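You operate a simulated robot arm through the tools that you are given. There is no shell and no other tool. Be economical: measure what you need, move in short steps, check, and stop when the job is done.

You run a simulated robot arm. Do the job below in one go: nothing can be reset, and whatever is moved stays where it is left.

JOB
Brush the slide way clean, then oil a patch on its bare end.
Fine: row slide to row 5 to reach it; small brown brush; pale felt pad, wetted in the oil dish; brush and pad back where they stood; slide right out again. Set down upright: small brown brush, pale felt pad. A coat counts when it lies all over at full strength: go over it till it gets no stronger. What is to be rubbed or washed off counts as gone when no trace of it is left.

Only the result counts: the job must be done as asked and must still hold three seconds after the hand-in. Knocking over, shifting, dropping, spilling or breaking anything else fails it.

ROBOT AND FRAMES
A 6-joint arm with a two-finger parallel gripper, fixed in place. Base frame: the origin is at the foot of the arm, x ahead of it, y to its left, z up; the work surface is at about z = 780. Units: mm, degrees, N and s.
With the tool pointing down near the work surface it reaches from about 240 to 640 mm from the base axis. Its first joint turns from -66.0 to 66.0 degrees. Payload 2.7 kg.
Tool frame: the origin (TCP) lies between the finger pads and is the grasp point; the fingertips stand 23 mm ahead of it; z points along the fingers, y is the line along which they close. The gripper opens to 94 mm. The fingers are 38 mm wide and 10 mm thick; the gripper's body (54 by 96 mm) begins 39 mm behind the TCP.
Orientation is that of the tool frame in the base frame, as a unit quaternion [x, y, z, w]. With the fingers straight down and closing along the base's y, the tool's x points along the base's -x, its y along +y and its z along -z.

CONTROLS
- The arm moves only by the tool drive_tool. Its argument "moves" is a list of rows, each a list of 3 entries, a list of its own where there are three numbers: the gripper command, from -1 (shut) to 1 (fully open), values between in proportion, then the shift along the tool's x, y, z in mm, then the turn, a rotation vector about the tool's x, y, z in degrees. In form: [[jaw, [x, y, z], [rx, ry, rz]], ...]. A call has 1 to 12 rows; each row is the pose to reach, as a shift and turn from the pose commanded when the call began, along the tool's axes at that moment. A row lasts 0.2 s, in which the tool goes at most 50 mm and 8.6 degrees; a call with a longer step from one row to the next is refused whole, and so is a gripper value outside its range. Where a pose cannot be reached the arm comes as near as it can. A force on the tool above 80 N (or 10 N above the force at the start of the call, whichever is more), or a blocked arm, ends the call early, and 0.2 s more pass. Each finger travels about 45 mm/s and halts on what it meets, pressing with about 36 N; the grip force reading is that of the motor and also rises with nothing between the fingers. The clock runs only during rows and for 0.2 s after the last one: add rows that repeat a pose to give the fingers time. The reply holds the time, the measured pose of the TCP, the force on the tool along the base axes, the opening and the grip force, in the units named above and with some noise, with the torque about the TCP (base axes, N m) and any sound that the robot's microphone picked up.
- Cameras (640 x 400 px; columns grow to the right, rows downward): "scene" is fixed at [59.6, -424.3, 1401.9]; the picture's right is [0.89, -0.46, 0.00], its down [-0.27, -0.53, -0.80] and it looks along [0.37, 0.71, -0.60] (base axes); focal length 342 px, centre (320, 200). "wrist" rides on the gripper at [86, 16, -74] in the tool frame; the picture's right is [-0.18, 0.98, 0.00], its down [-0.58, -0.11, -0.81] and it looks along [-0.79, -0.15, 0.59] (tool axes); focal length 243 px, centre (320, 200). There is no depth. A picture from a camera that has moved, and an enlarged one, comes with that camera's place and axes in the base frame and with its lens.
- snapshot(camera): a new picture of that camera. The clock stands still meanwhile.
- zoom(camera, box): a new picture of the part [left, top, right, bottom] of that camera's present view, enlarged. The clock stands still meanwhile.
- job_done(): hands the job in; it is judged then, once.

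Work in short steps. Places have to be worked out from the pictures, the camera data and where the tool is seen: move nearer, look again, correct. Check each grasp and each placing, and mend what went wrong. You have 120 turns and 76 pictures in all, those below and enlarged ones among them. Open the gripper and draw the arm clear of the work before you hand the job in, unless the task says otherwise; then end with one line.

The tools are called after "Emit:" as name(argument=value, ...) on one line, values as JSON. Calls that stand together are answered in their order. drive_tool: Moves the arm, as the interface text tells. Its arguments: {"type":"object","properties":{"moves":{"type":"array"}},"required":["moves"]} The other tools are called the same way: snapshot (camera) takes a picture; zoom (camera, box) takes an enlarged picture of a part of a camera's view; job_done () hands the job in.

At the start:

```text
clock: 0.0
eef_pos: [320.1, 74.8, 1152.5]
ee_rot: [-0.001, 1.0, 0.0, 0.0]
wrist_force: [0.6, -0.1, -0.8]
moment: [0.0, 0.01, 0.04]
gripper_width: 94.3
finger_force: 0.1
```

scene: 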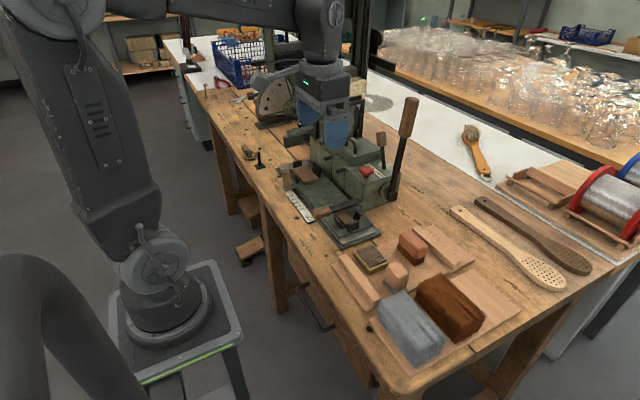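
wrist: 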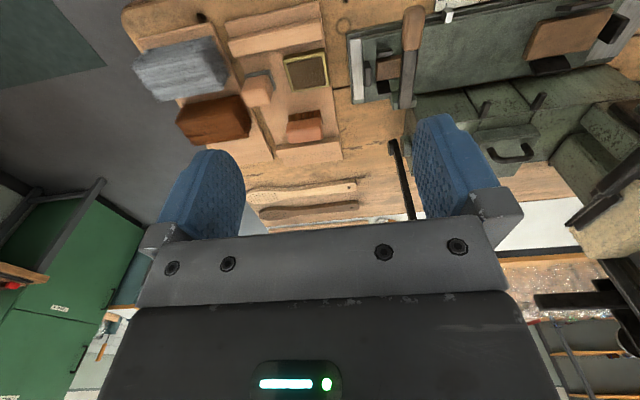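

The scene shows a machine with a slide, a board of blocks/brushes, and an oil dish. I take enlarged looks first.

Emit:
zoom(camera="scene", box=[220, 80, 440, 260])

Emit:
zoom(camera="scene", box=[320, 190, 540, 380])

Emit:
zoom(camera="wrist", box=[120, 0, 640, 230])

```text
2.22 times, centred on (330, 170) of scene
camera zoom: at [59.6, -424.3, 1401.9], right [0.89, -0.46, 0.0], down [-0.27, -0.53, -0.8], along [0.37, 0.71, -0.6], focal length 759 px, centre (298, 267)
```

zoom: 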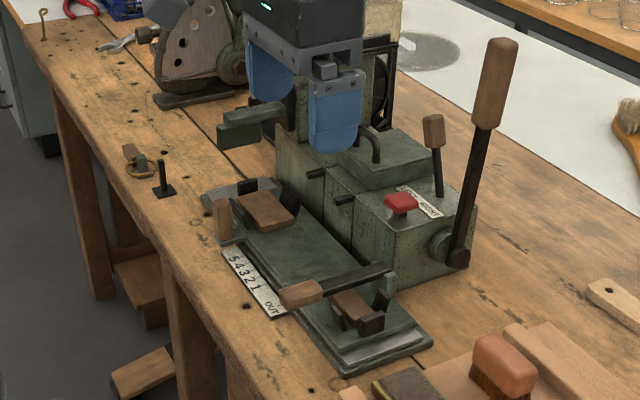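

```text
2.11 times, centred on (430, 285) of scene
camera zoom: at [59.6, -424.3, 1401.9], right [0.89, -0.46, 0.0], down [-0.27, -0.53, -0.8], along [0.37, 0.71, -0.6], focal length 719 px, centre (88, 21)
```

zoom: 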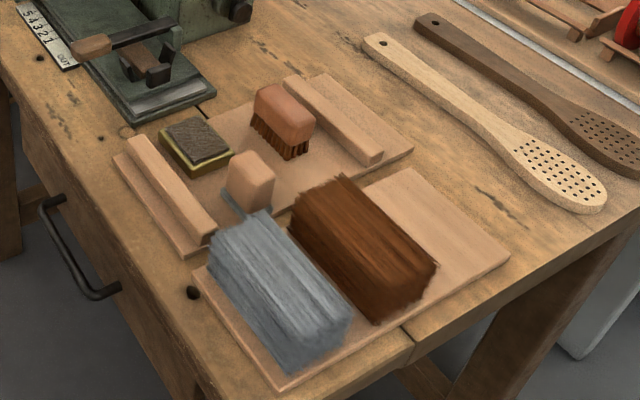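

```text
1.23 times, centred on (380, 115) of wrist
camera zoom: at [235.3, 90.8, 1227.0], right [0.18, 0.98, 0.0], down [0.58, -0.11, 0.81], along [0.79, -0.15, -0.59], focal length 299 px, centre (246, 305)
```

zoom: 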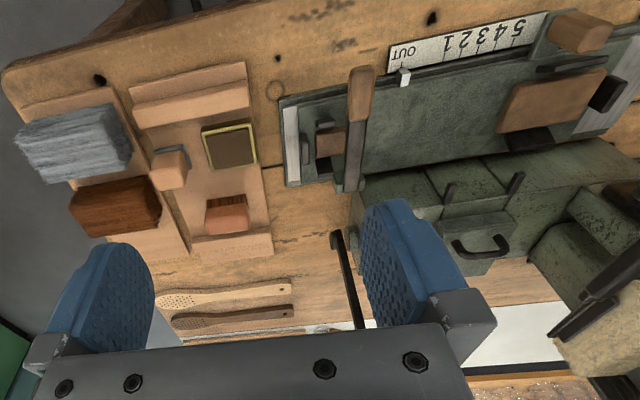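

I tilt the tool so that the wrist camera looks more steeply down, for a better view of machine and board.

Emit:
drive_tool(moves=[[1, [0, 0, 0], [0, 8, 0]], [1, [-20, 0, 0], [0, 16, 0]], [1, [-40, 0, 0], [0, 24, 0]], [1, [-60, 0, 0], [0, 32, 0]], [1, [-60, 0, 0], [0, 32, 0]]])

Emit:
snapshot(camera="wrist")

```text
clock: 1.2
eef_pos: [381.4, 73.7, 1152.8]
ee_rot: [0.0, 0.961, 0.0, -0.277]
wrist_force: [0.4, 0.4, 0.8]
moment: [-0.02, 0.0, 0.02]
gripper_width: 93.7
finger_force: 0.0
```

```text
70 pictures are left
camera wrist: at [348.2, 90.3, 1261.8], right [0.16, 0.98, -0.1], down [0.92, -0.11, 0.37], along [0.36, -0.15, -0.92], focal length 243 px, centre (320, 200)
```

wrist: 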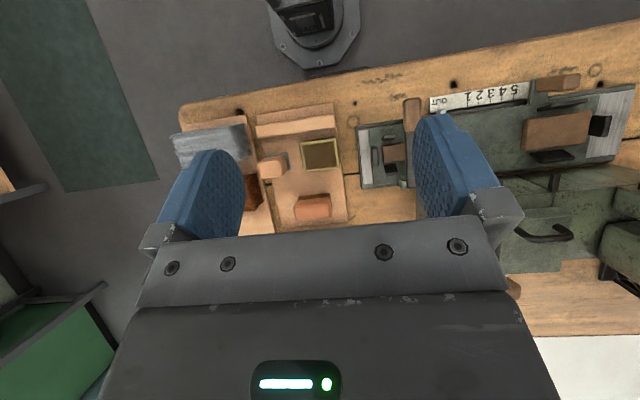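

I zoom on the two areas in this steeper view.

Emit:
zoom(camera="wrist", box=[340, 50, 640, 240])

Emit:
zoom(camera="wrist", box=[160, 80, 420, 240])

```text
2.11 times, centred on (490, 145) of wrist
camera zoom: at [348.2, 90.3, 1261.8], right [0.16, 0.98, -0.1], down [0.92, -0.11, 0.37], along [0.36, -0.15, -0.92], focal length 511 px, centre (-38, 316)
```

zoom: 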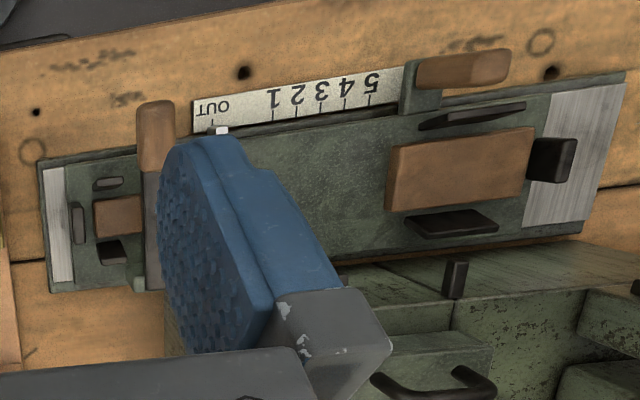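

```text
2.46 times, centred on (290, 160) of wrist
camera zoom: at [348.2, 90.3, 1261.8], right [0.16, 0.98, -0.1], down [0.92, -0.11, 0.37], along [0.36, -0.15, -0.92], focal length 597 px, centre (394, 298)
```

zoom: 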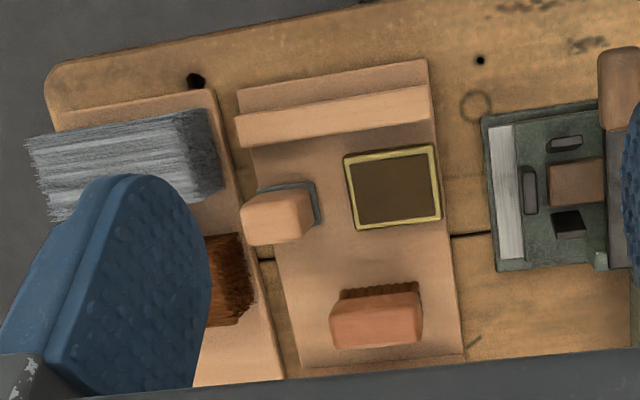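

The bed lies along y with a handle at each end; I check the scene view to see what overhangs it before moving over it.

Emit:
zoom(camera="scene", box=[200, 40, 460, 260])

```text
1.82 times, centred on (330, 150) of scene
camera zoom: at [59.7, -424.3, 1401.9], right [0.89, -0.46, 0.0], down [-0.27, -0.53, -0.8], along [0.37, 0.71, -0.6], focal length 621 px, centre (302, 291)
```

zoom: 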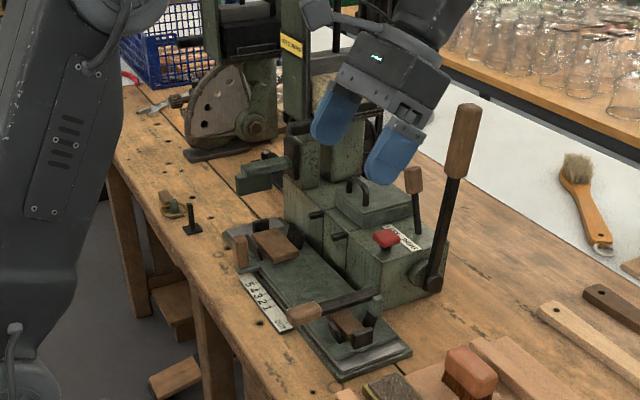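

Nothing overhangs near the bed's near edge; I move the camera over the slide and lower.

Emit:
drive_tool(moves=[[1, [-14, 30, 22], [0, 0, 0]], [1, [-28, 60, 44], [0, 0, 0]], [1, [-42, 90, 66], [0, 0, 0]], [1, [-56, 120, 88], [0, 0, 0]], [1, [-69, 150, 110], [0, 0, 0]], [1, [-69, 150, 110], [0, 0, 0]]])

Emit:
snapshot(camera="wrist")

```text
clock: 2.6
eef_pos: [379.6, 224.4, 1020.6]
ee_rot: [0.0, 0.961, 0.0, -0.276]
wrist_force: [-1.4, -0.1, 0.4]
moment: [0.0, 0.03, -0.03]
gripper_width: 94.0
finger_force: 0.1
```

```text
66 pictures are left
camera wrist: at [346.6, 240.8, 1130.9], right [0.16, 0.98, -0.1], down [0.92, -0.11, 0.38], along [0.36, -0.15, -0.92], focal length 243 px, centre (320, 200)
```

wrist: 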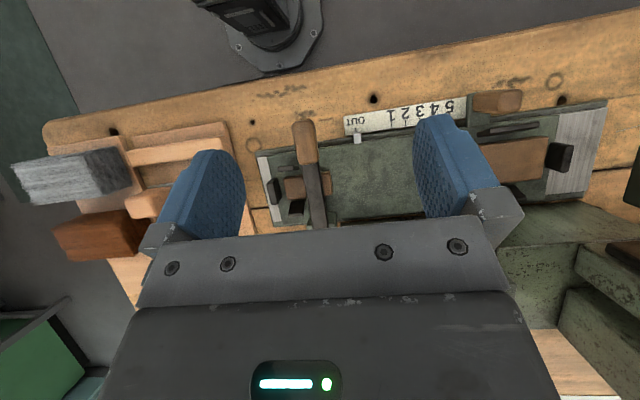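

Emit:
zoom(camera="wrist", box=[230, 80, 430, 240])

Emit:
zoom(camera="wrist", box=[430, 70, 640, 230])

```text
2.50 times, centred on (330, 160) of wrist
camera zoom: at [346.6, 240.8, 1130.9], right [0.16, 0.98, -0.1], down [0.92, -0.11, 0.38], along [0.36, -0.15, -0.92], focal length 606 px, centre (295, 300)
```

zoom: 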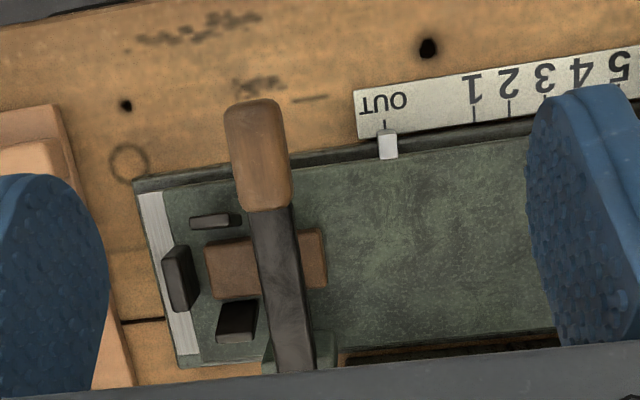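

```text
2.50 times, centred on (535, 150) of wrist
camera zoom: at [346.6, 240.8, 1130.9], right [0.16, 0.98, -0.1], down [0.92, -0.11, 0.38], along [0.36, -0.15, -0.92], focal length 606 px, centre (-218, 325)
```

zoom: 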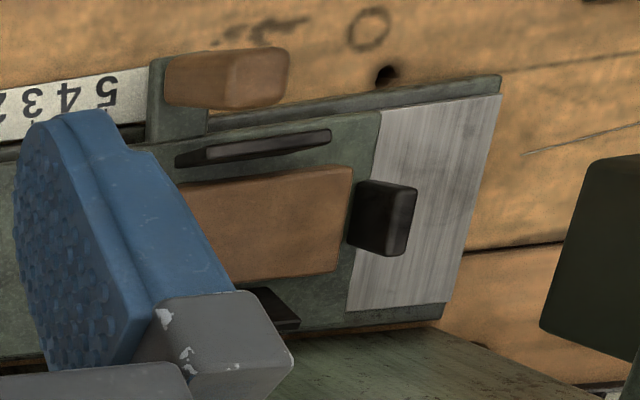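

The silver way shows beside the slide at both ends; I need to see how lever and knob attach, so I zoom the scene camera closely.

Emit:
zoom(camera="scene", box=[310, 195, 390, 245])

Emit:
zoom(camera="scene", box=[275, 150, 355, 205])

```text
8.00 times, centred on (350, 220) of scene
camera zoom: at [59.7, -424.3, 1401.9], right [0.89, -0.46, 0.0], down [-0.27, -0.53, -0.8], along [0.37, 0.71, -0.6], focal length 2732 px, centre (80, 40)
```

zoom: 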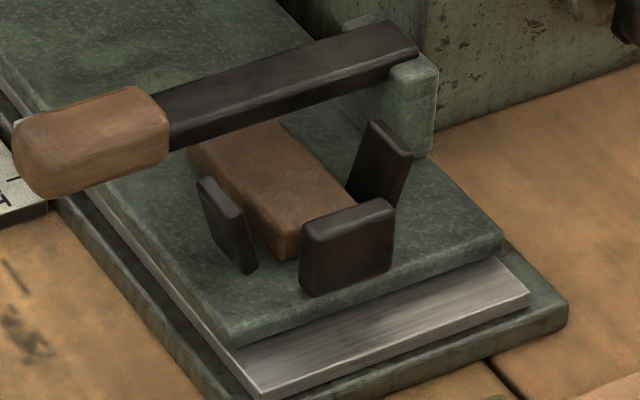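

```text
7.27 times, centred on (315, 178) of scene
camera zoom: at [59.7, -424.3, 1401.9], right [0.89, -0.46, 0.0], down [-0.27, -0.53, -0.8], along [0.37, 0.71, -0.6], focal length 2483 px, centre (356, 364)
```

zoom: 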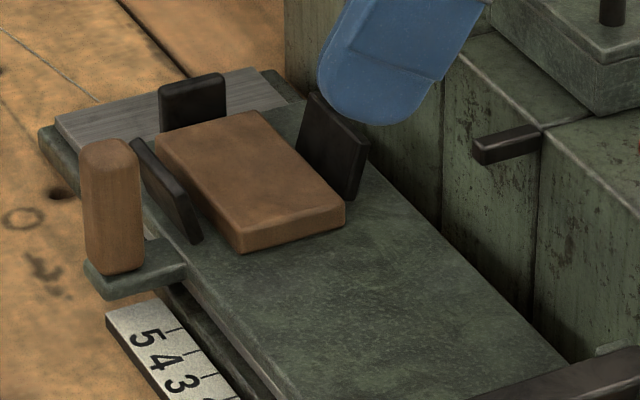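

The slide's knob stands at about (372, 400), top z≈859. I go upright above it, offset a little to -x to clear the jaw prong.

Emit:
drive_tool(moves=[[0.2, [-5, 40, 10], [0, -8, 0]], [0.2, [-11, 80, 25], [0, -16, 0]], [0.2, [-16, 120, 40], [0, -24, 0]], [0.2, [-20, 155, 55], [0, -32, 0]], [0.2, [-22, 176, 69], [0, -32, 0]], [0.2, [-22, 176, 69], [0, -32, 0]]])

Emit:
snapshot(camera="wrist")

Emit:
zoom(camera="scene", box=[220, 80, 440, 240])

```text
clock: 4.0
eef_pos: [362.8, 401.0, 951.2]
ee_rot: [0.001, 1.0, 0.001, 0.0]
wrist_force: [0.2, -0.3, -0.5]
moment: [-0.02, 0.01, 0.0]
gripper_width: 56.6
finger_force: 0.0
```

```text
61 pictures are left
camera wrist: at [276.9, 416.9, 1026.8], right [0.18, 0.98, 0.0], down [0.58, -0.11, 0.81], along [0.79, -0.15, -0.59], focal length 243 px, centre (320, 200)
```

wrist: 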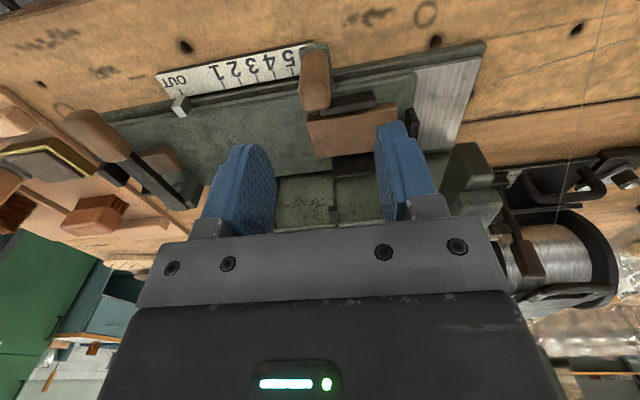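

```text
2.50 times, centred on (330, 160) of scene
camera zoom: at [59.7, -424.3, 1401.9], right [0.89, -0.46, 0.0], down [-0.27, -0.53, -0.8], along [0.37, 0.71, -0.6], focal length 854 px, centre (295, 300)
```

zoom: 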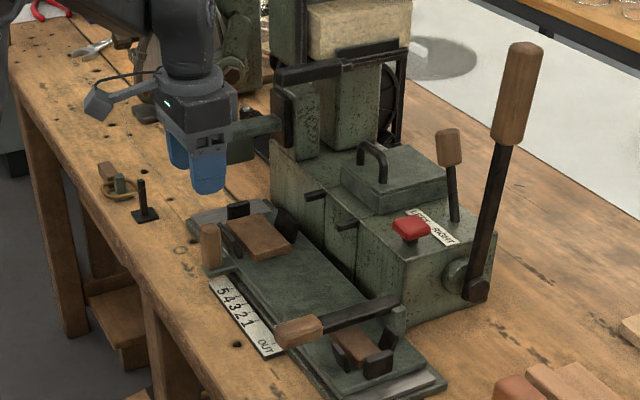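

Knob confirmed near (372, 397). I lower to z≈846 with the knob between the fingers and close.

Emit:
drive_tool(moves=[[0.2, [0, -3, 35], [0, 0, 0]], [0.2, [0, -3, 70], [0, 0, 0]], [0.2, [0, -3, 105], [0, 0, 0]], [0.2, [0, -3, 105], [0, 0, 0]], [-0.5, [0, -3, 105], [0, 0, 0]], [-0.7, [0, -3, 105], [0, 0, 0]], [-0.7, [0, -3, 105], [0, 0, 0]]])

Emit:
zoom(camera="scene", box=[240, 130, 380, 230])

```text
clock: 5.6
eef_pos: [363.7, 395.7, 847.2]
ee_rot: [0.0, 1.0, -0.001, -0.001]
wrist_force: [0.6, -7.2, 0.6]
moment: [0.5, 0.72, 0.16]
gripper_width: 21.9
finger_force: 40.9
```

```text
4.00 times, centred on (310, 180) of scene
camera zoom: at [59.7, -424.5, 1401.9], right [0.89, -0.46, 0.0], down [-0.27, -0.53, -0.8], along [0.37, 0.71, -0.59], focal length 1366 px, centre (360, 280)
```

zoom: 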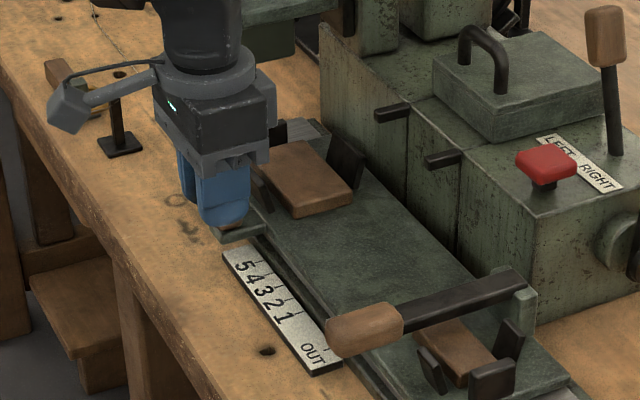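

The knob is gripped (22 mm). I push it +y by 20 mm and watch the force.

Emit:
drive_tool(moves=[[-0.7, [0, 5, 0], [0, 0, 0]], [-0.7, [0, 10, 0], [0, 0, 0]], [-0.7, [0, 15, 0], [0, 0, 0]], [-0.7, [0, 20, 0], [0, 0, 0]], [-0.7, [0, 20, 0], [0, 0, 0]]])

Emit:
zoom(camera="scene", box=[240, 130, 400, 250])

```text
clock: 6.8
eef_pos: [364.0, 417.2, 846.8]
ee_rot: [-0.001, 1.0, 0.0, -0.001]
wrist_force: [-2.4, 0.0, 5.1]
moment: [-0.22, 1.21, -0.07]
gripper_width: 22.0
finger_force: 44.8
```

```text
3.33 times, centred on (320, 190) of scene
camera zoom: at [59.6, -424.4, 1401.9], right [0.89, -0.46, 0.0], down [-0.27, -0.53, -0.8], along [0.37, 0.71, -0.6], focal length 1138 px, centre (320, 233)
```

zoom: 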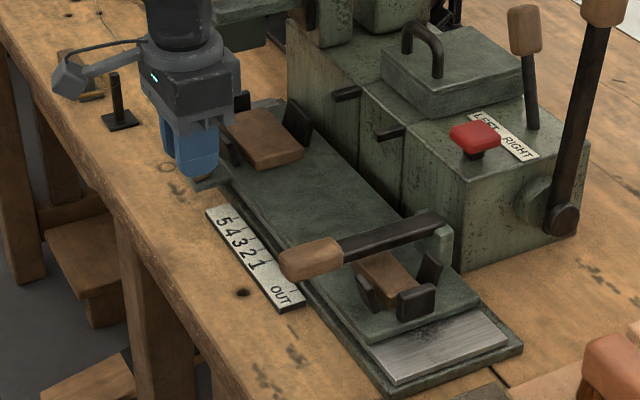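

Slide moves freely and exposes the way's -y end. I continue another 85 mm.

Emit:
drive_tool(moves=[[-0.7, [0, 10, 0], [0, 0, 0]], [-0.7, [0, 20, 0], [0, 0, 0]], [-0.7, [0, 30, 0], [0, 0, 0]], [-0.7, [0, 40, 0], [0, 0, 0]], [-0.7, [0, 50, 0], [0, 0, 0]], [-0.7, [0, 60, 0], [0, 0, 0]], [-0.7, [0, 70, 0], [0, 0, 0]], [-0.7, [0, 80, 0], [0, 0, 0]], [-0.7, [0, 85, 0], [0, 0, 0]], [-0.7, [0, 85, 0], [0, 0, 0]]])

Emit:
zoom(camera="scene", box=[220, 110, 400, 250])

```text
clock: 9.0
eef_pos: [363.5, 501.9, 846.8]
ee_rot: [0.0, 1.0, 0.0, 0.0]
wrist_force: [0.1, -0.7, -0.9]
moment: [0.01, 0.2, 0.04]
gripper_width: 22.2
finger_force: 45.3
```

```text
2.86 times, centred on (310, 180) of scene
camera zoom: at [59.7, -424.3, 1401.9], right [0.89, -0.46, 0.0], down [-0.27, -0.53, -0.8], along [0.37, 0.71, -0.6], focal length 976 px, centre (349, 257)
```

zoom: 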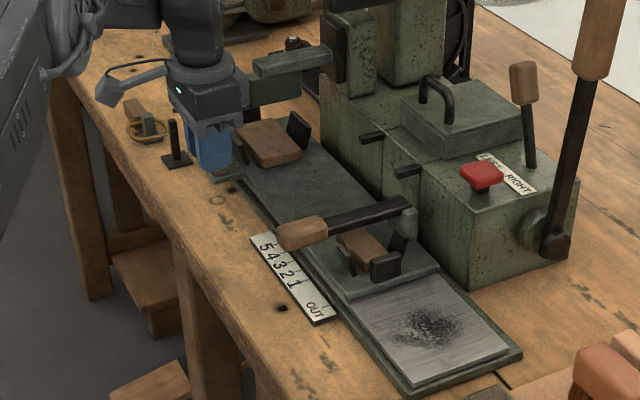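

The dirty patch on the way appears. I zoom on the pointer to finish at row 5.

Emit:
zoom(camera="scene", box=[270, 165, 350, 215])

Emit:
snapshot(camera="wrist")

```text
8.00 times, centred on (310, 190) of scene
camera zoom: at [59.7, -424.3, 1401.9], right [0.89, -0.46, 0.0], down [-0.27, -0.53, -0.8], along [0.37, 0.71, -0.6], focal length 2732 px, centre (400, 280)
```

zoom: 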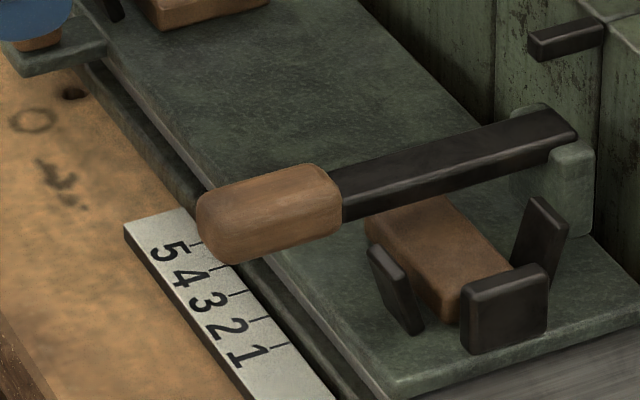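

```text
55 pictures are left
camera wrist: at [277.6, 518.7, 922.1], right [0.18, 0.98, 0.0], down [0.58, -0.11, 0.81], along [0.79, -0.15, -0.59], focal length 243 px, centre (320, 200)
```

wrist: 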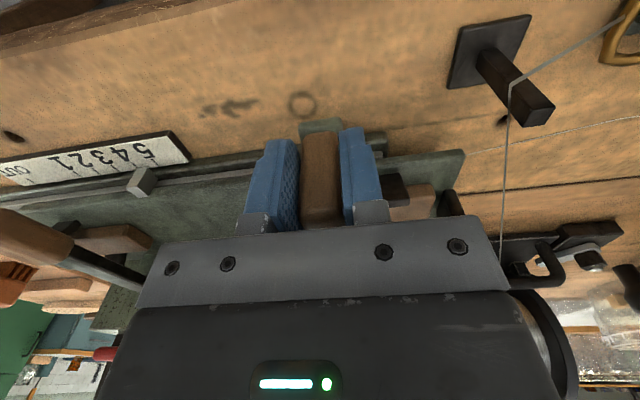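

I see a thin wire from the peg guide to the machine around y≈578, so I must stay below that. I zoom on the pointer against the scale.

Emit:
zoom(camera="wrist", box=[60, 120, 220, 220])

```text
4.00 times, centred on (140, 170) of wrist
camera zoom: at [277.6, 518.7, 922.1], right [0.18, 0.98, 0.0], down [0.58, -0.11, 0.81], along [0.79, -0.15, -0.59], focal length 970 px, centre (1040, 320)
```

zoom: 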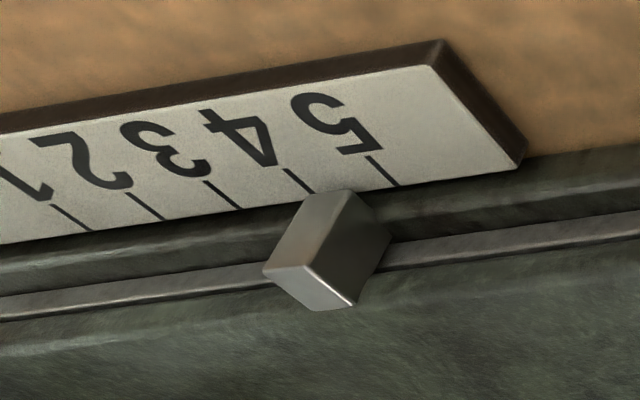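

Pointer stands between 4 and 5; unit ≈17 mm. I go +6 mm more and look again.

Emit:
drive_tool(moves=[[-0.7, [0, 3, 0], [0, 0, 0]], [-0.7, [0, 6, 0], [0, 0, 0]], [-0.7, [0, 6, 0], [0, 0, 0]]])

Emit:
zoom(camera="wrist", box=[60, 120, 220, 220])

```text
clock: 9.8
eef_pos: [363.7, 508.0, 848.0]
ee_rot: [0.0, 1.0, 0.0, 0.0]
wrist_force: [-4.4, -0.1, -1.2]
moment: [-0.03, -0.91, -0.22]
gripper_width: 22.1
finger_force: 44.6
```

```text
4.00 times, centred on (140, 170) of wrist
camera zoom: at [277.6, 524.6, 922.2], right [0.18, 0.98, 0.0], down [0.58, -0.11, 0.81], along [0.79, -0.15, -0.59], focal length 970 px, centre (1040, 320)
```

zoom: 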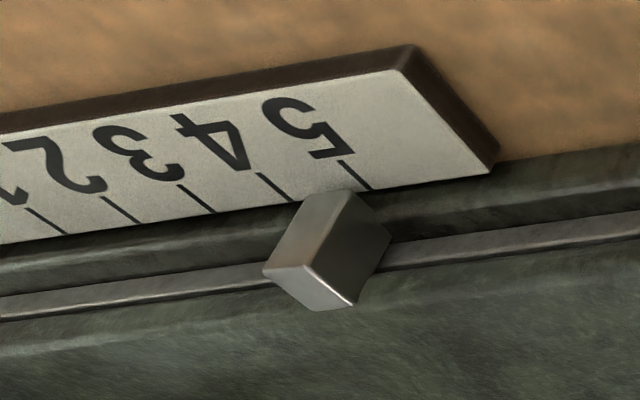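

Tick spacing is ≈17.6 mm; about 5–7 mm remain. I move +5.

Emit:
drive_tool(moves=[[-0.7, [0, 3, 0], [0, 0, 0]], [-0.7, [0, 5, 0], [0, 0, 0]], [-0.7, [0, 5, 0], [0, 0, 0]]])

Emit:
zoom(camera="wrist", box=[60, 120, 220, 220])

Emit:
zoom(camera="scene", box=[270, 165, 350, 215])

```text
clock: 10.6
eef_pos: [363.4, 512.8, 847.7]
ee_rot: [0.0, 1.0, 0.0, 0.0]
wrist_force: [-0.5, 1.7, 1.7]
moment: [-0.55, 0.26, 0.1]
gripper_width: 21.9
finger_force: 45.5
```

```text
4.00 times, centred on (140, 170) of wrist
camera zoom: at [277.6, 529.7, 922.2], right [0.18, 0.98, 0.0], down [0.58, -0.11, 0.81], along [0.79, -0.15, -0.59], focal length 970 px, centre (1040, 320)
```

zoom: 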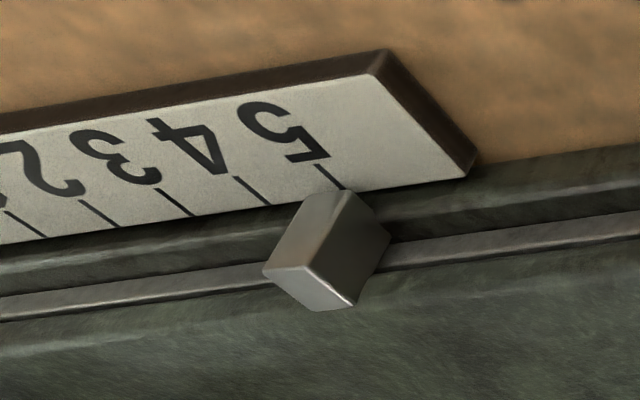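

```text
8.00 times, centred on (310, 190) of scene
camera zoom: at [59.6, -424.3, 1401.9], right [0.89, -0.46, 0.0], down [-0.27, -0.53, -0.8], along [0.37, 0.71, -0.6], focal length 2732 px, centre (400, 280)
```

zoom: 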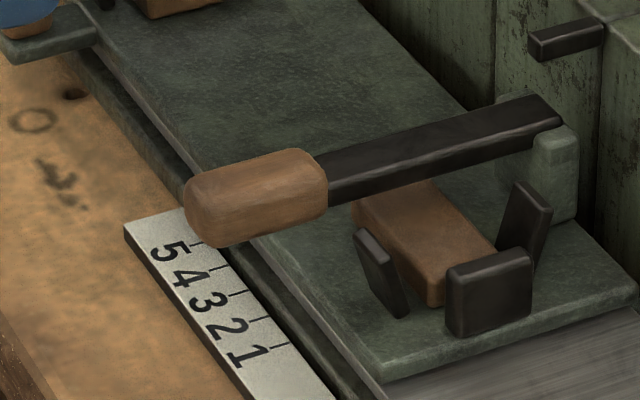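

About 2 mm left; I move +2, release the knob and rise straight up.

Emit:
drive_tool(moves=[[-0.7, [0, 2, 0], [0, 0, 0]], [-0.7, [0, 2, 0], [0, 0, 0]], [-0.2, [0, 2, 0], [0, 0, 0]], [-0.2, [0, 2, 0], [0, 0, 0]], [-0.2, [0, 2, -30], [0, 0, 0]], [-0.2, [0, 2, -70], [0, 0, 0]], [-0.2, [0, -20, -110], [0, 0, 0]], [-0.2, [0, -60, -130], [0, 0, 0]], [-0.2, [0, -100, -150], [0, 0, 0]], [-0.2, [0, -140, -160], [0, 0, 0]], [-0.2, [0, -180, -160], [0, 0, 0]], [-0.2, [0, -180, -160], [0, 0, 0]]])

Emit:
snapshot(camera="wrist")

```text
clock: 13.2
eef_pos: [362.8, 332.4, 1006.4]
ee_rot: [0.0, 1.0, 0.0, -0.001]
wrist_force: [0.0, 0.8, 0.7]
moment: [0.02, 0.01, -0.01]
gripper_width: 37.7
finger_force: 0.0
```

```text
50 pictures are left
camera wrist: at [278.0, 349.8, 1081.4], right [0.18, 0.98, 0.0], down [0.58, -0.11, 0.81], along [0.79, -0.15, -0.59], focal length 243 px, centre (320, 200)
```

wrist: 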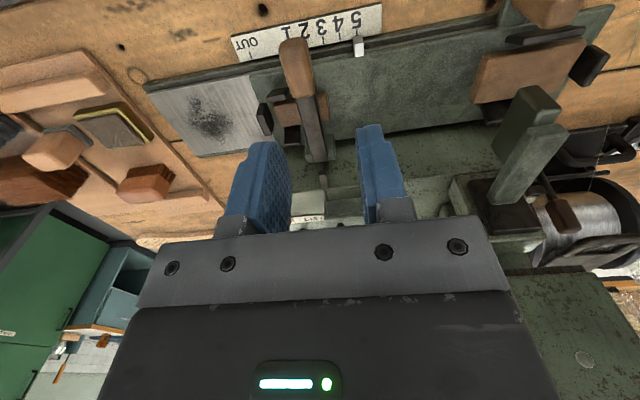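

I check the pointer and the dirty way from this pose.

Emit:
zoom(camera="wrist", box=[310, 0, 410, 70])

Emit:
zoom(camera="wrist", box=[130, 50, 310, 170])

```text
5.71 times, centred on (360, 35) of wrist
camera zoom: at [278.0, 349.8, 1081.4], right [0.18, 0.98, 0.0], down [0.58, -0.11, 0.81], along [0.79, -0.15, -0.59], focal length 1386 px, centre (91, 1143)
```

zoom: 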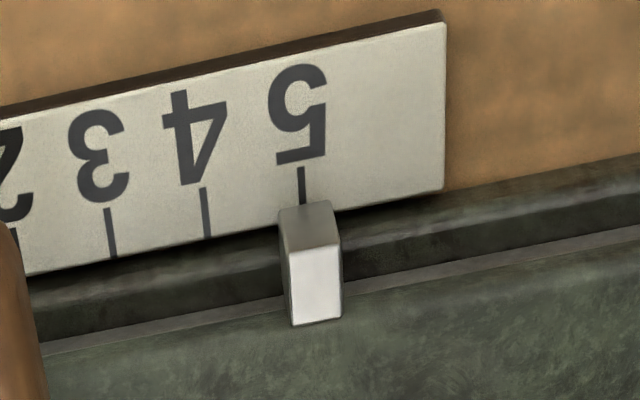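

```text
3.33 times, centred on (220, 110) of wrist
camera zoom: at [278.0, 349.8, 1081.4], right [0.18, 0.98, 0.0], down [0.58, -0.11, 0.81], along [0.79, -0.15, -0.59], focal length 809 px, centre (653, 500)
```

zoom: 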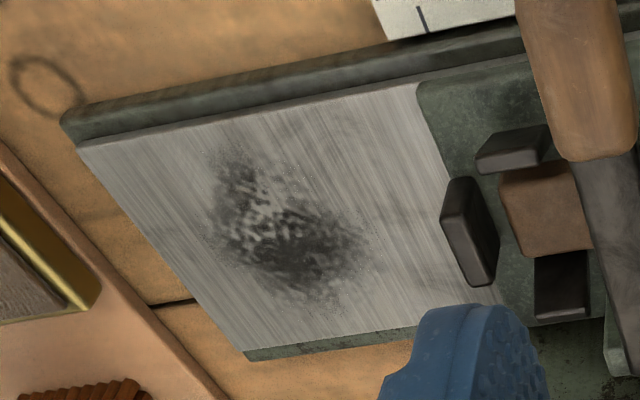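

Pointer is at 5. The dirt lies around x 410–485, y 138–200 on the way. Next I go and view the tray with brush, pad and dish from above (staying clear of the tall lever near (600,155)).

Emit:
drive_tool(moves=[[-0.2, [-8, -42, 0], [0, 0, 0]], [0, [-16, -84, 0], [0, 0, 0]], [0, [-25, -126, 0], [0, 0, 0]], [0.2, [-33, -168, 0], [0, 8, 0]], [0.4, [-42, -210, 0], [0, 16, 0]], [0.6, [-50, -252, 0], [0, 24, 0]], [0.6, [-58, -294, 0], [0, 32, 0]], [0.6, [-67, -332, 0], [0, 32, 0]], [0.6, [-67, -332, 0], [0, 32, 0]]])

Emit:
snapshot(camera="wrist")

```text
clock: 15.2
eef_pos: [429.4, 0.1, 1007.4]
ee_rot: [0.0, 0.961, 0.0, -0.276]
wrist_force: [0.0, -0.6, -1.1]
moment: [0.01, 0.0, 0.0]
gripper_width: 75.3
finger_force: 0.1
```

```text
47 pictures are left
camera wrist: at [396.7, 17.0, 1116.1], right [0.16, 0.98, -0.1], down [0.92, -0.11, 0.37], along [0.36, -0.15, -0.92], focal length 243 px, centre (320, 200)
```

wrist: 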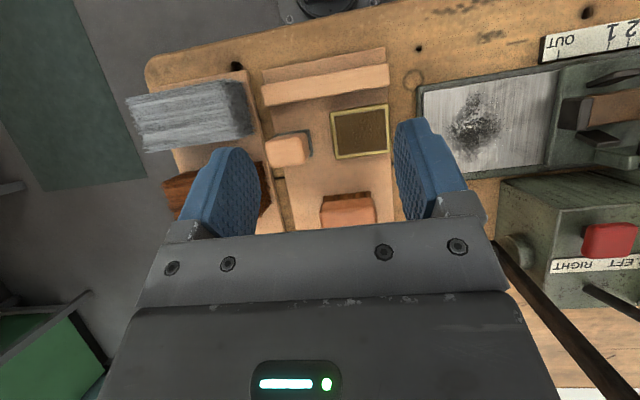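

Emit:
zoom(camera="wrist", box=[250, 90, 410, 230])

Emit:
zoom(camera="scene", box=[340, 210, 460, 310])

```text
2.86 times, centred on (330, 160) of wrist
camera zoom: at [396.7, 17.0, 1116.1], right [0.16, 0.98, -0.1], down [0.92, -0.11, 0.37], along [0.36, -0.15, -0.92], focal length 693 px, centre (291, 314)
```

zoom: 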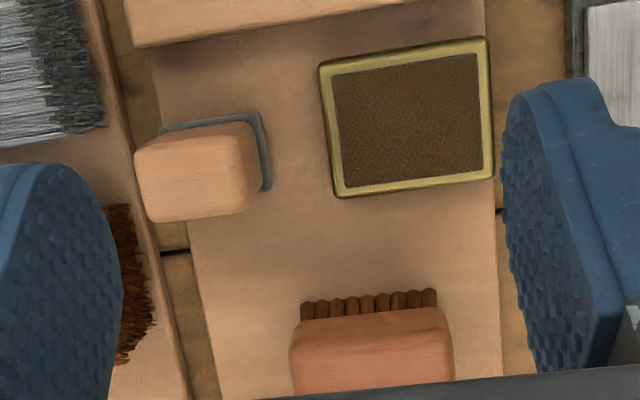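

```text
4.00 times, centred on (400, 260) of scene
camera zoom: at [59.6, -424.4, 1401.9], right [0.89, -0.46, 0.0], down [-0.27, -0.53, -0.8], along [0.37, 0.71, -0.6], focal length 1366 px, centre (0, -40)
```

zoom: 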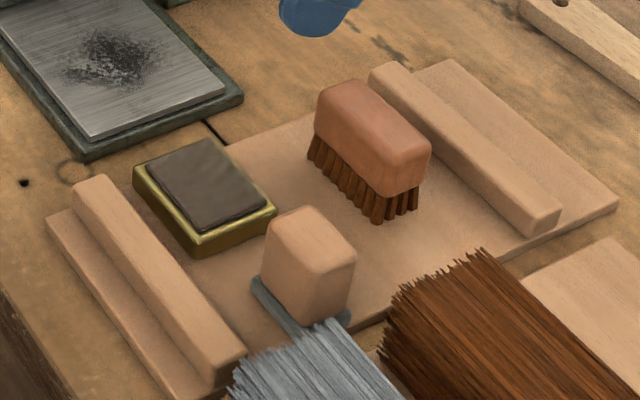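

Brush top centre triangulates to about (534, 1, 829), long axis along y (~73 mm). I go upright above it with the gripper wide open and look.

Emit:
drive_tool(moves=[[1, [-29, 0, 7], [0, -8, 0]], [1, [-58, 0, 14], [0, -16, 0]], [1, [-87, 1, 21], [0, -24, 0]], [1, [-116, 1, 28], [0, -32, 0]], [1, [-145, 1, 35], [0, -32, 0]], [1, [-145, 1, 35], [0, -32, 0]]])

Emit:
snapshot(camera="wrist")

Emit:
zoom(camera="scene", box=[360, 180, 480, 270])

```text
clock: 16.6
eef_pos: [533.0, 1.3, 899.5]
ee_rot: [0.0, 1.0, 0.0, 0.0]
wrist_force: [-0.5, -0.1, 0.4]
moment: [0.01, 0.01, -0.02]
gripper_width: 93.8
finger_force: 0.1
```

```text
44 pictures are left
camera wrist: at [448.6, 18.4, 974.9], right [0.18, 0.98, 0.0], down [0.58, -0.11, 0.81], along [0.79, -0.15, -0.59], focal length 243 px, centre (320, 200)
```

wrist: 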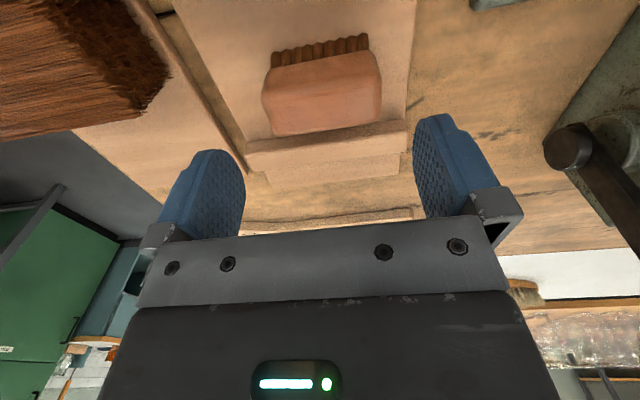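

```text
4.44 times, centred on (420, 225) of scene
camera zoom: at [59.7, -424.3, 1401.9], right [0.89, -0.46, 0.0], down [-0.27, -0.53, -0.8], along [0.37, 0.71, -0.6], focal length 1518 px, centre (-124, 89)
```

zoom: 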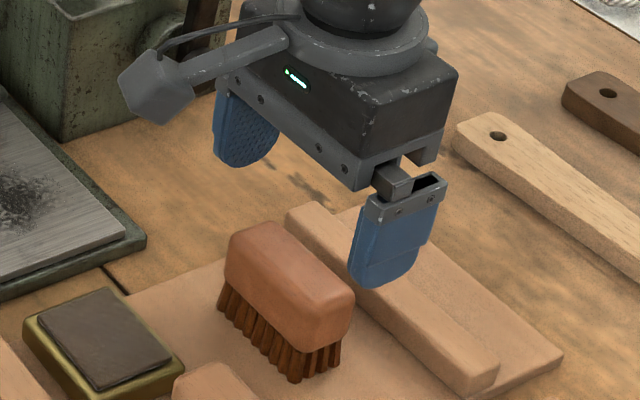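

From here the brush reads centred near (540, 3). I shift by (+6, +2), lower to z 856 (tips just above its top) and look again.

Emit:
drive_tool(moves=[[1, [-6, 2, 20], [0, 0, 0]], [1, [-6, 2, 43], [0, 0, 0]], [1, [-6, 2, 43], [0, 0, 0]]])

Emit:
snapshot(camera="wrist")

Emit:
zoom(camera="scene", box=[370, 190, 460, 270])

```text
clock: 17.4
eef_pos: [540.1, 5.5, 856.1]
ee_rot: [0.0, 1.0, 0.0, -0.001]
wrist_force: [0.4, -0.1, -0.6]
moment: [-0.01, 0.01, -0.03]
gripper_width: 93.8
finger_force: 0.0
```

```text
42 pictures are left
camera wrist: at [455.2, 21.0, 931.9], right [0.18, 0.98, 0.0], down [0.58, -0.11, 0.81], along [0.79, -0.15, -0.59], focal length 243 px, centre (320, 200)
```

wrist: 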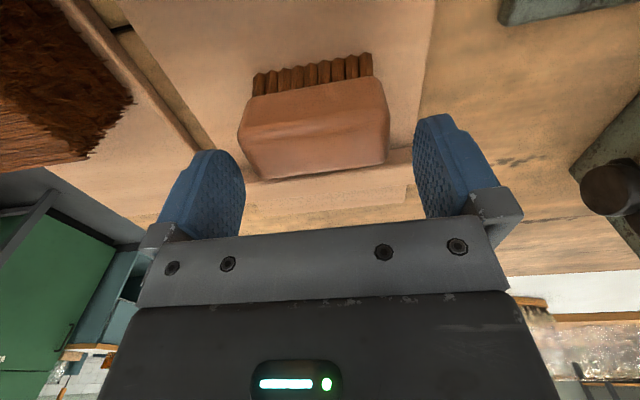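

```text
5.00 times, centred on (415, 230) of scene
camera zoom: at [59.6, -424.3, 1401.9], right [0.89, -0.46, 0.0], down [-0.27, -0.53, -0.8], along [0.37, 0.71, -0.6], focal length 1707 px, centre (-155, 50)
```

zoom: 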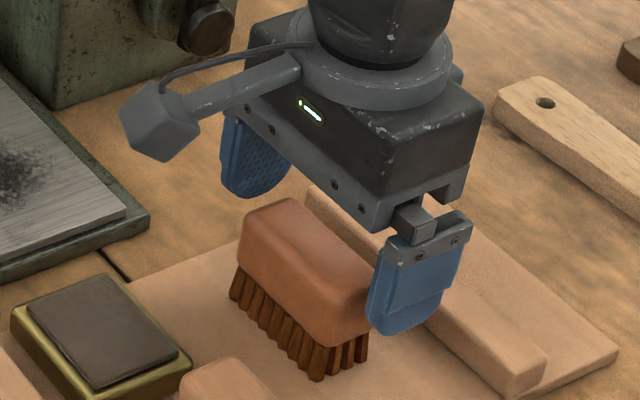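

Brush centre ≈ (543, 2–3). I shift y by −3, x by +2 and lower to z≈826 slowly.

Emit:
drive_tool(moves=[[1, [-2, -3, 0], [0, 0, 0]], [1, [-2, -3, 8], [0, 0, 0]], [1, [-2, -3, 16], [0, 0, 0]], [1, [-2, -3, 24], [0, 0, 0]], [1, [-2, -3, 30], [0, 0, 0]], [1, [-2, -3, 30], [0, 0, 0]]])

Emit:
snapshot(camera="wrist")

```text
clock: 18.8
eef_pos: [542.7, 2.0, 828.5]
ee_rot: [0.0, 1.0, 0.0, 0.0]
wrist_force: [0.4, 0.9, -0.6]
moment: [0.0, 0.0, -0.01]
gripper_width: 94.0
finger_force: 0.2
```

```text
40 pictures are left
camera wrist: at [456.9, 17.6, 902.4], right [0.18, 0.98, 0.0], down [0.58, -0.11, 0.81], along [0.79, -0.15, -0.59], focal length 243 px, centre (320, 200)
```

wrist: 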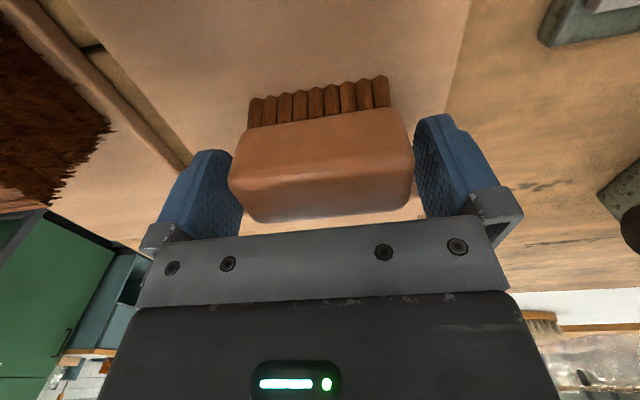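

Brush sits between the fingers, about centred. I close on it.

Emit:
drive_tool(moves=[[0.6, [0, 0, 1], [0, 0, 0]], [0.3, [0, 0, 1], [0, 0, 0]], [0.3, [0, 0, 1], [0, 0, 0]], [0.3, [0, 0, 1], [0, 0, 0]]])

Emit:
snapshot(camera="wrist")

```text
clock: 19.8
eef_pos: [543.6, 0.7, 827.2]
ee_rot: [0.0, 1.0, 0.0, 0.0]
wrist_force: [-0.3, -1.0, 3.2]
moment: [0.02, 0.02, 0.0]
gripper_width: 71.7
finger_force: 35.8
```

```text
39 pictures are left
camera wrist: at [457.0, 17.7, 901.6], right [0.18, 0.98, 0.0], down [0.58, -0.11, 0.81], along [0.79, -0.15, -0.59], focal length 243 px, centre (320, 200)
```

wrist: 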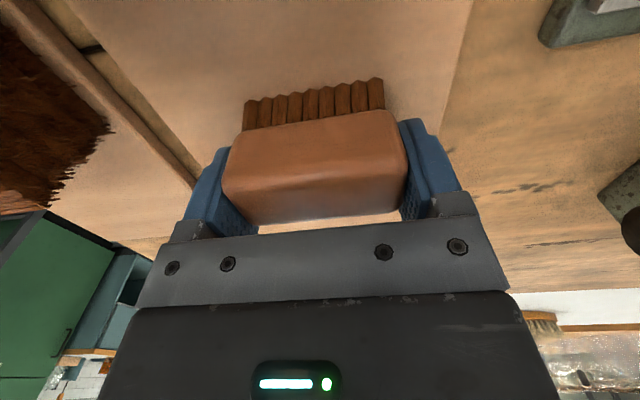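

Gripped at 71.7 mm; closing nudged it ~2.5 mm to −y, so I will return it at y≈4.5. Now I lift and carry it to above the dirty patch.

Emit:
drive_tool(moves=[[0.3, [0, 0, -35], [0, 0, 0]], [0.3, [0, 0, -70], [0, 0, 0]], [0.3, [45, 10, -75], [0, 0, 0]], [0.3, [90, 40, -75], [0, 0, 0]], [0.3, [95, 85, -75], [0, 0, 0]], [0.3, [95, 130, -75], [0, 0, 0]], [0.3, [95, 166, -75], [0, 0, 0]], [0.3, [95, 166, -75], [0, 0, 0]]])

Emit:
snapshot(camera="wrist")

Emit:
zoom(camera="scene", box=[310, 140, 430, 250])

```text
refused: row 4 steps farther than a row can; nothing moved
```

```text
38 pictures are left
camera wrist: at [457.0, 17.7, 901.6], right [0.18, 0.98, 0.0], down [0.58, -0.11, 0.81], along [0.79, -0.15, -0.59], focal length 243 px, centre (320, 200)
```

wrist: 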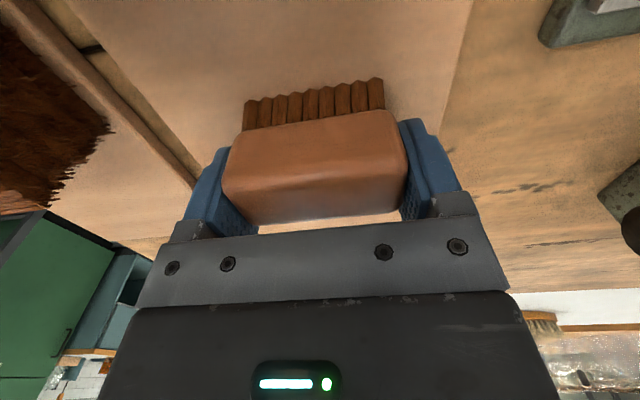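

```text
3.64 times, centred on (370, 195) of scene
camera zoom: at [59.6, -424.3, 1401.9], right [0.89, -0.46, 0.0], down [-0.27, -0.53, -0.8], along [0.37, 0.71, -0.6], focal length 1242 px, centre (138, 218)
```

zoom: 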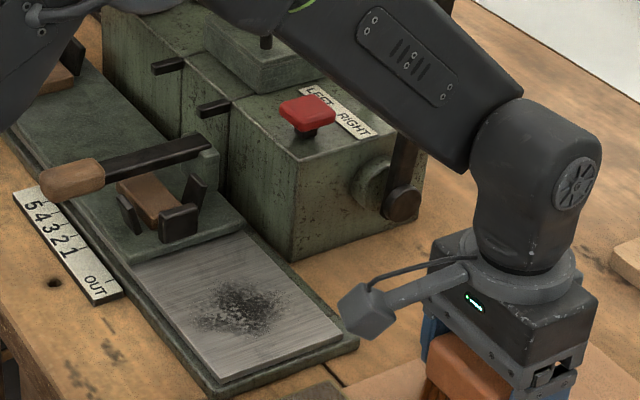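

The step was too long; I repeat with smaller ones. The machine box's corner is near (528, 207), so there is room over the way.

Emit:
drive_tool(moves=[[0.3, [0, 0, -35], [0, 0, 0]], [0.3, [0, 0, -70], [0, 0, 0]], [0.3, [35, 20, -75], [0, 0, 0]], [0.3, [70, 50, -75], [0, 0, 0]], [0.3, [95, 85, -75], [0, 0, 0]], [0.3, [95, 130, -75], [0, 0, 0]], [0.3, [95, 166, -75], [0, 0, 0]], [0.3, [95, 166, -75], [0, 0, 0]]])

Emit:
zoom(camera="scene", box=[310, 140, 430, 250])

Emit:
snapshot(camera="wrist")

```text
clock: 21.6
eef_pos: [447.3, 167.2, 902.3]
ee_rot: [0.0, 1.0, 0.001, 0.0]
wrist_force: [0.0, -0.8, 0.1]
moment: [-0.02, -0.05, 0.01]
gripper_width: 71.5
finger_force: 36.1
```

```text
3.64 times, centred on (370, 195) of scene
camera zoom: at [59.7, -424.3, 1401.9], right [0.89, -0.46, 0.0], down [-0.27, -0.53, -0.8], along [0.37, 0.71, -0.6], focal length 1242 px, centre (138, 218)
```

zoom: 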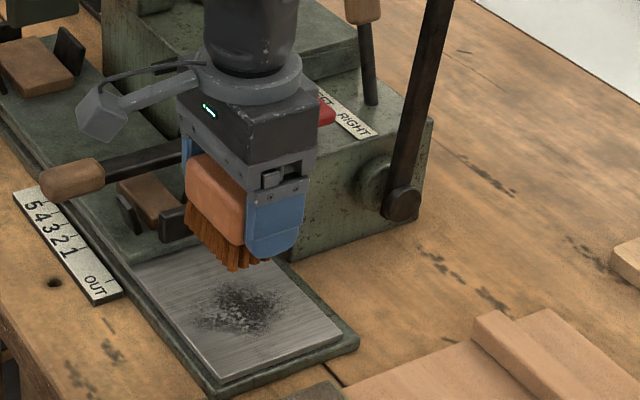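

```text
35 pictures are left
camera wrist: at [361.6, 184.4, 976.9], right [0.18, 0.98, 0.0], down [0.58, -0.11, 0.81], along [0.79, -0.15, -0.59], focal length 243 px, centre (320, 200)
```

wrist: 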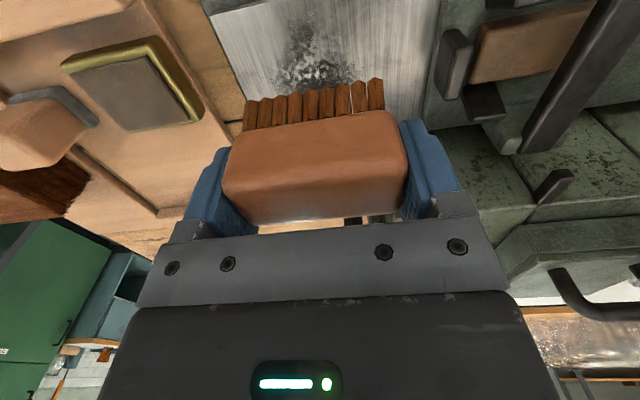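

I lower toward the way: first to z≈846, then small steps until contact is felt.

Emit:
drive_tool(moves=[[0.3, [0, 0, 25], [0, 0, 0]], [0.3, [0, 0, 50], [0, 0, 0]], [0.3, [0, 0, 58], [0, 0, 0]], [0.3, [0, 0, 60], [0, 0, 0]], [0.3, [0, 0, 62], [0, 0, 0]], [0.3, [0, 0, 62], [0, 0, 0]]])

```text
clock: 23.0
eef_pos: [446.0, 168.6, 839.7]
ee_rot: [0.0, 1.0, 0.0, 0.0]
wrist_force: [-0.8, 0.0, -0.4]
moment: [-0.03, -0.02, 0.03]
gripper_width: 71.4
finger_force: 35.9
```

Emit:
drive_tool(moves=[[0.3, [0, 0, 1], [0, 0, 0]], [0.3, [0, 0, 2], [0, 0, 0]], [0.3, [0, 0, 3], [0, 0, 0]], [0.3, [0, 0, 3], [0, 0, 0]]])

Emit:
zoom(camera="scene", box=[325, 190, 395, 245])

```text
clock: 24.0
eef_pos: [447.4, 168.0, 836.8]
ee_rot: [0.0, 1.0, 0.0, -0.001]
wrist_force: [-0.1, 0.3, 0.0]
moment: [-0.01, -0.01, -0.02]
gripper_width: 71.5
finger_force: 36.2
```

```text
7.27 times, centred on (360, 218) of scene
camera zoom: at [59.7, -424.3, 1401.9], right [0.89, -0.46, 0.0], down [-0.27, -0.53, -0.8], along [0.37, 0.71, -0.6], focal length 2483 px, centre (29, 73)
```

zoom: 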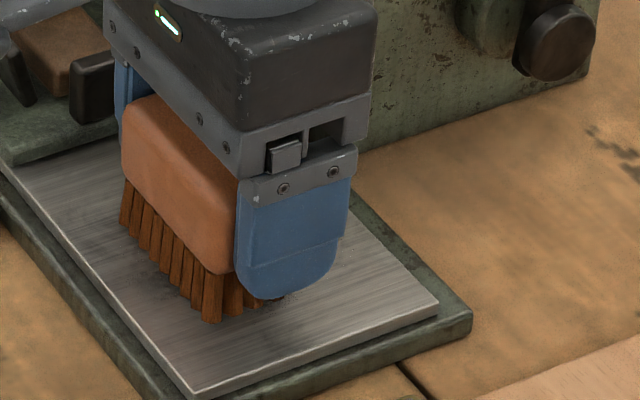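

Bristles are just above; I step on in 1 mm steps.

Emit:
drive_tool(moves=[[0.3, [0, 0, 1], [0, 0, 0]], [0.3, [0, 0, 2], [0, 0, 0]], [0.3, [0, 0, 3], [0, 0, 0]], [0.3, [0, 0, 3], [0, 0, 0]]])

```text
clock: 25.0
eef_pos: [447.4, 166.7, 834.6]
ee_rot: [-0.001, 1.0, 0.0, 0.001]
wrist_force: [-8.8, -3.4, 25.1]
moment: [-0.13, 0.58, 0.04]
gripper_width: 71.5
finger_force: 36.3
```

Contact at z≈835 with 25 N. I ease by 0.5 mm and brush in x strokes at this y.

Emit:
drive_tool(moves=[[0.3, [18, 0, -0.5], [0, 0, 0]], [0.3, [35, 0, -0.5], [0, 0, 0]], [0.3, [15, 0, -0.5], [0, 0, 0]], [0.3, [-5, 0, -0.5], [0, 0, 0]], [0.3, [-27, 0, -0.5], [0, 0, 0]], [0.3, [-5, 0, -0.5], [0, 0, 0]], [0.3, [15, 0, -0.5], [0, 0, 0]], [0.3, [35, 0, -0.5], [0, 0, 0]], [0.3, [15, 0, -0.5], [0, 0, 0]], [0.3, [-5, 0, -0.5], [0, 0, 0]], [0.3, [-27, 0, -0.5], [0, 0, 0]], [0.3, [-27, 0, -0.5], [0, 0, 0]]])

Emit:
snapshot(camera="wrist")

```text
clock: 27.6
eef_pos: [474.3, 166.7, 834.0]
ee_rot: [0.0, 1.0, 0.0, 0.0]
wrist_force: [-7.4, -0.5, 23.7]
moment: [-0.03, 0.38, -0.02]
gripper_width: 71.5
finger_force: 36.1
```

```text
33 pictures are left
camera wrist: at [388.9, 183.3, 909.2], right [0.18, 0.98, 0.0], down [0.58, -0.11, 0.81], along [0.79, -0.15, -0.59], focal length 243 px, centre (320, 200)
```

wrist: 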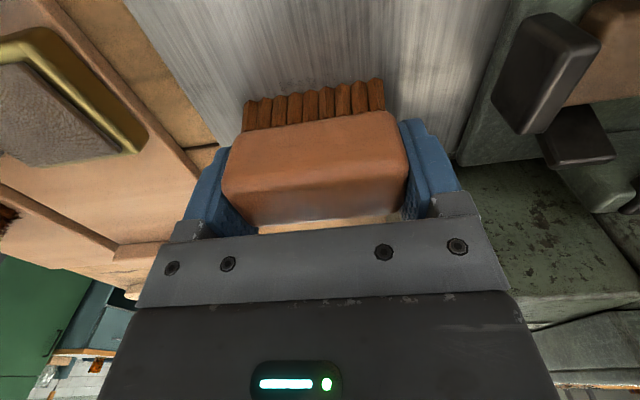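

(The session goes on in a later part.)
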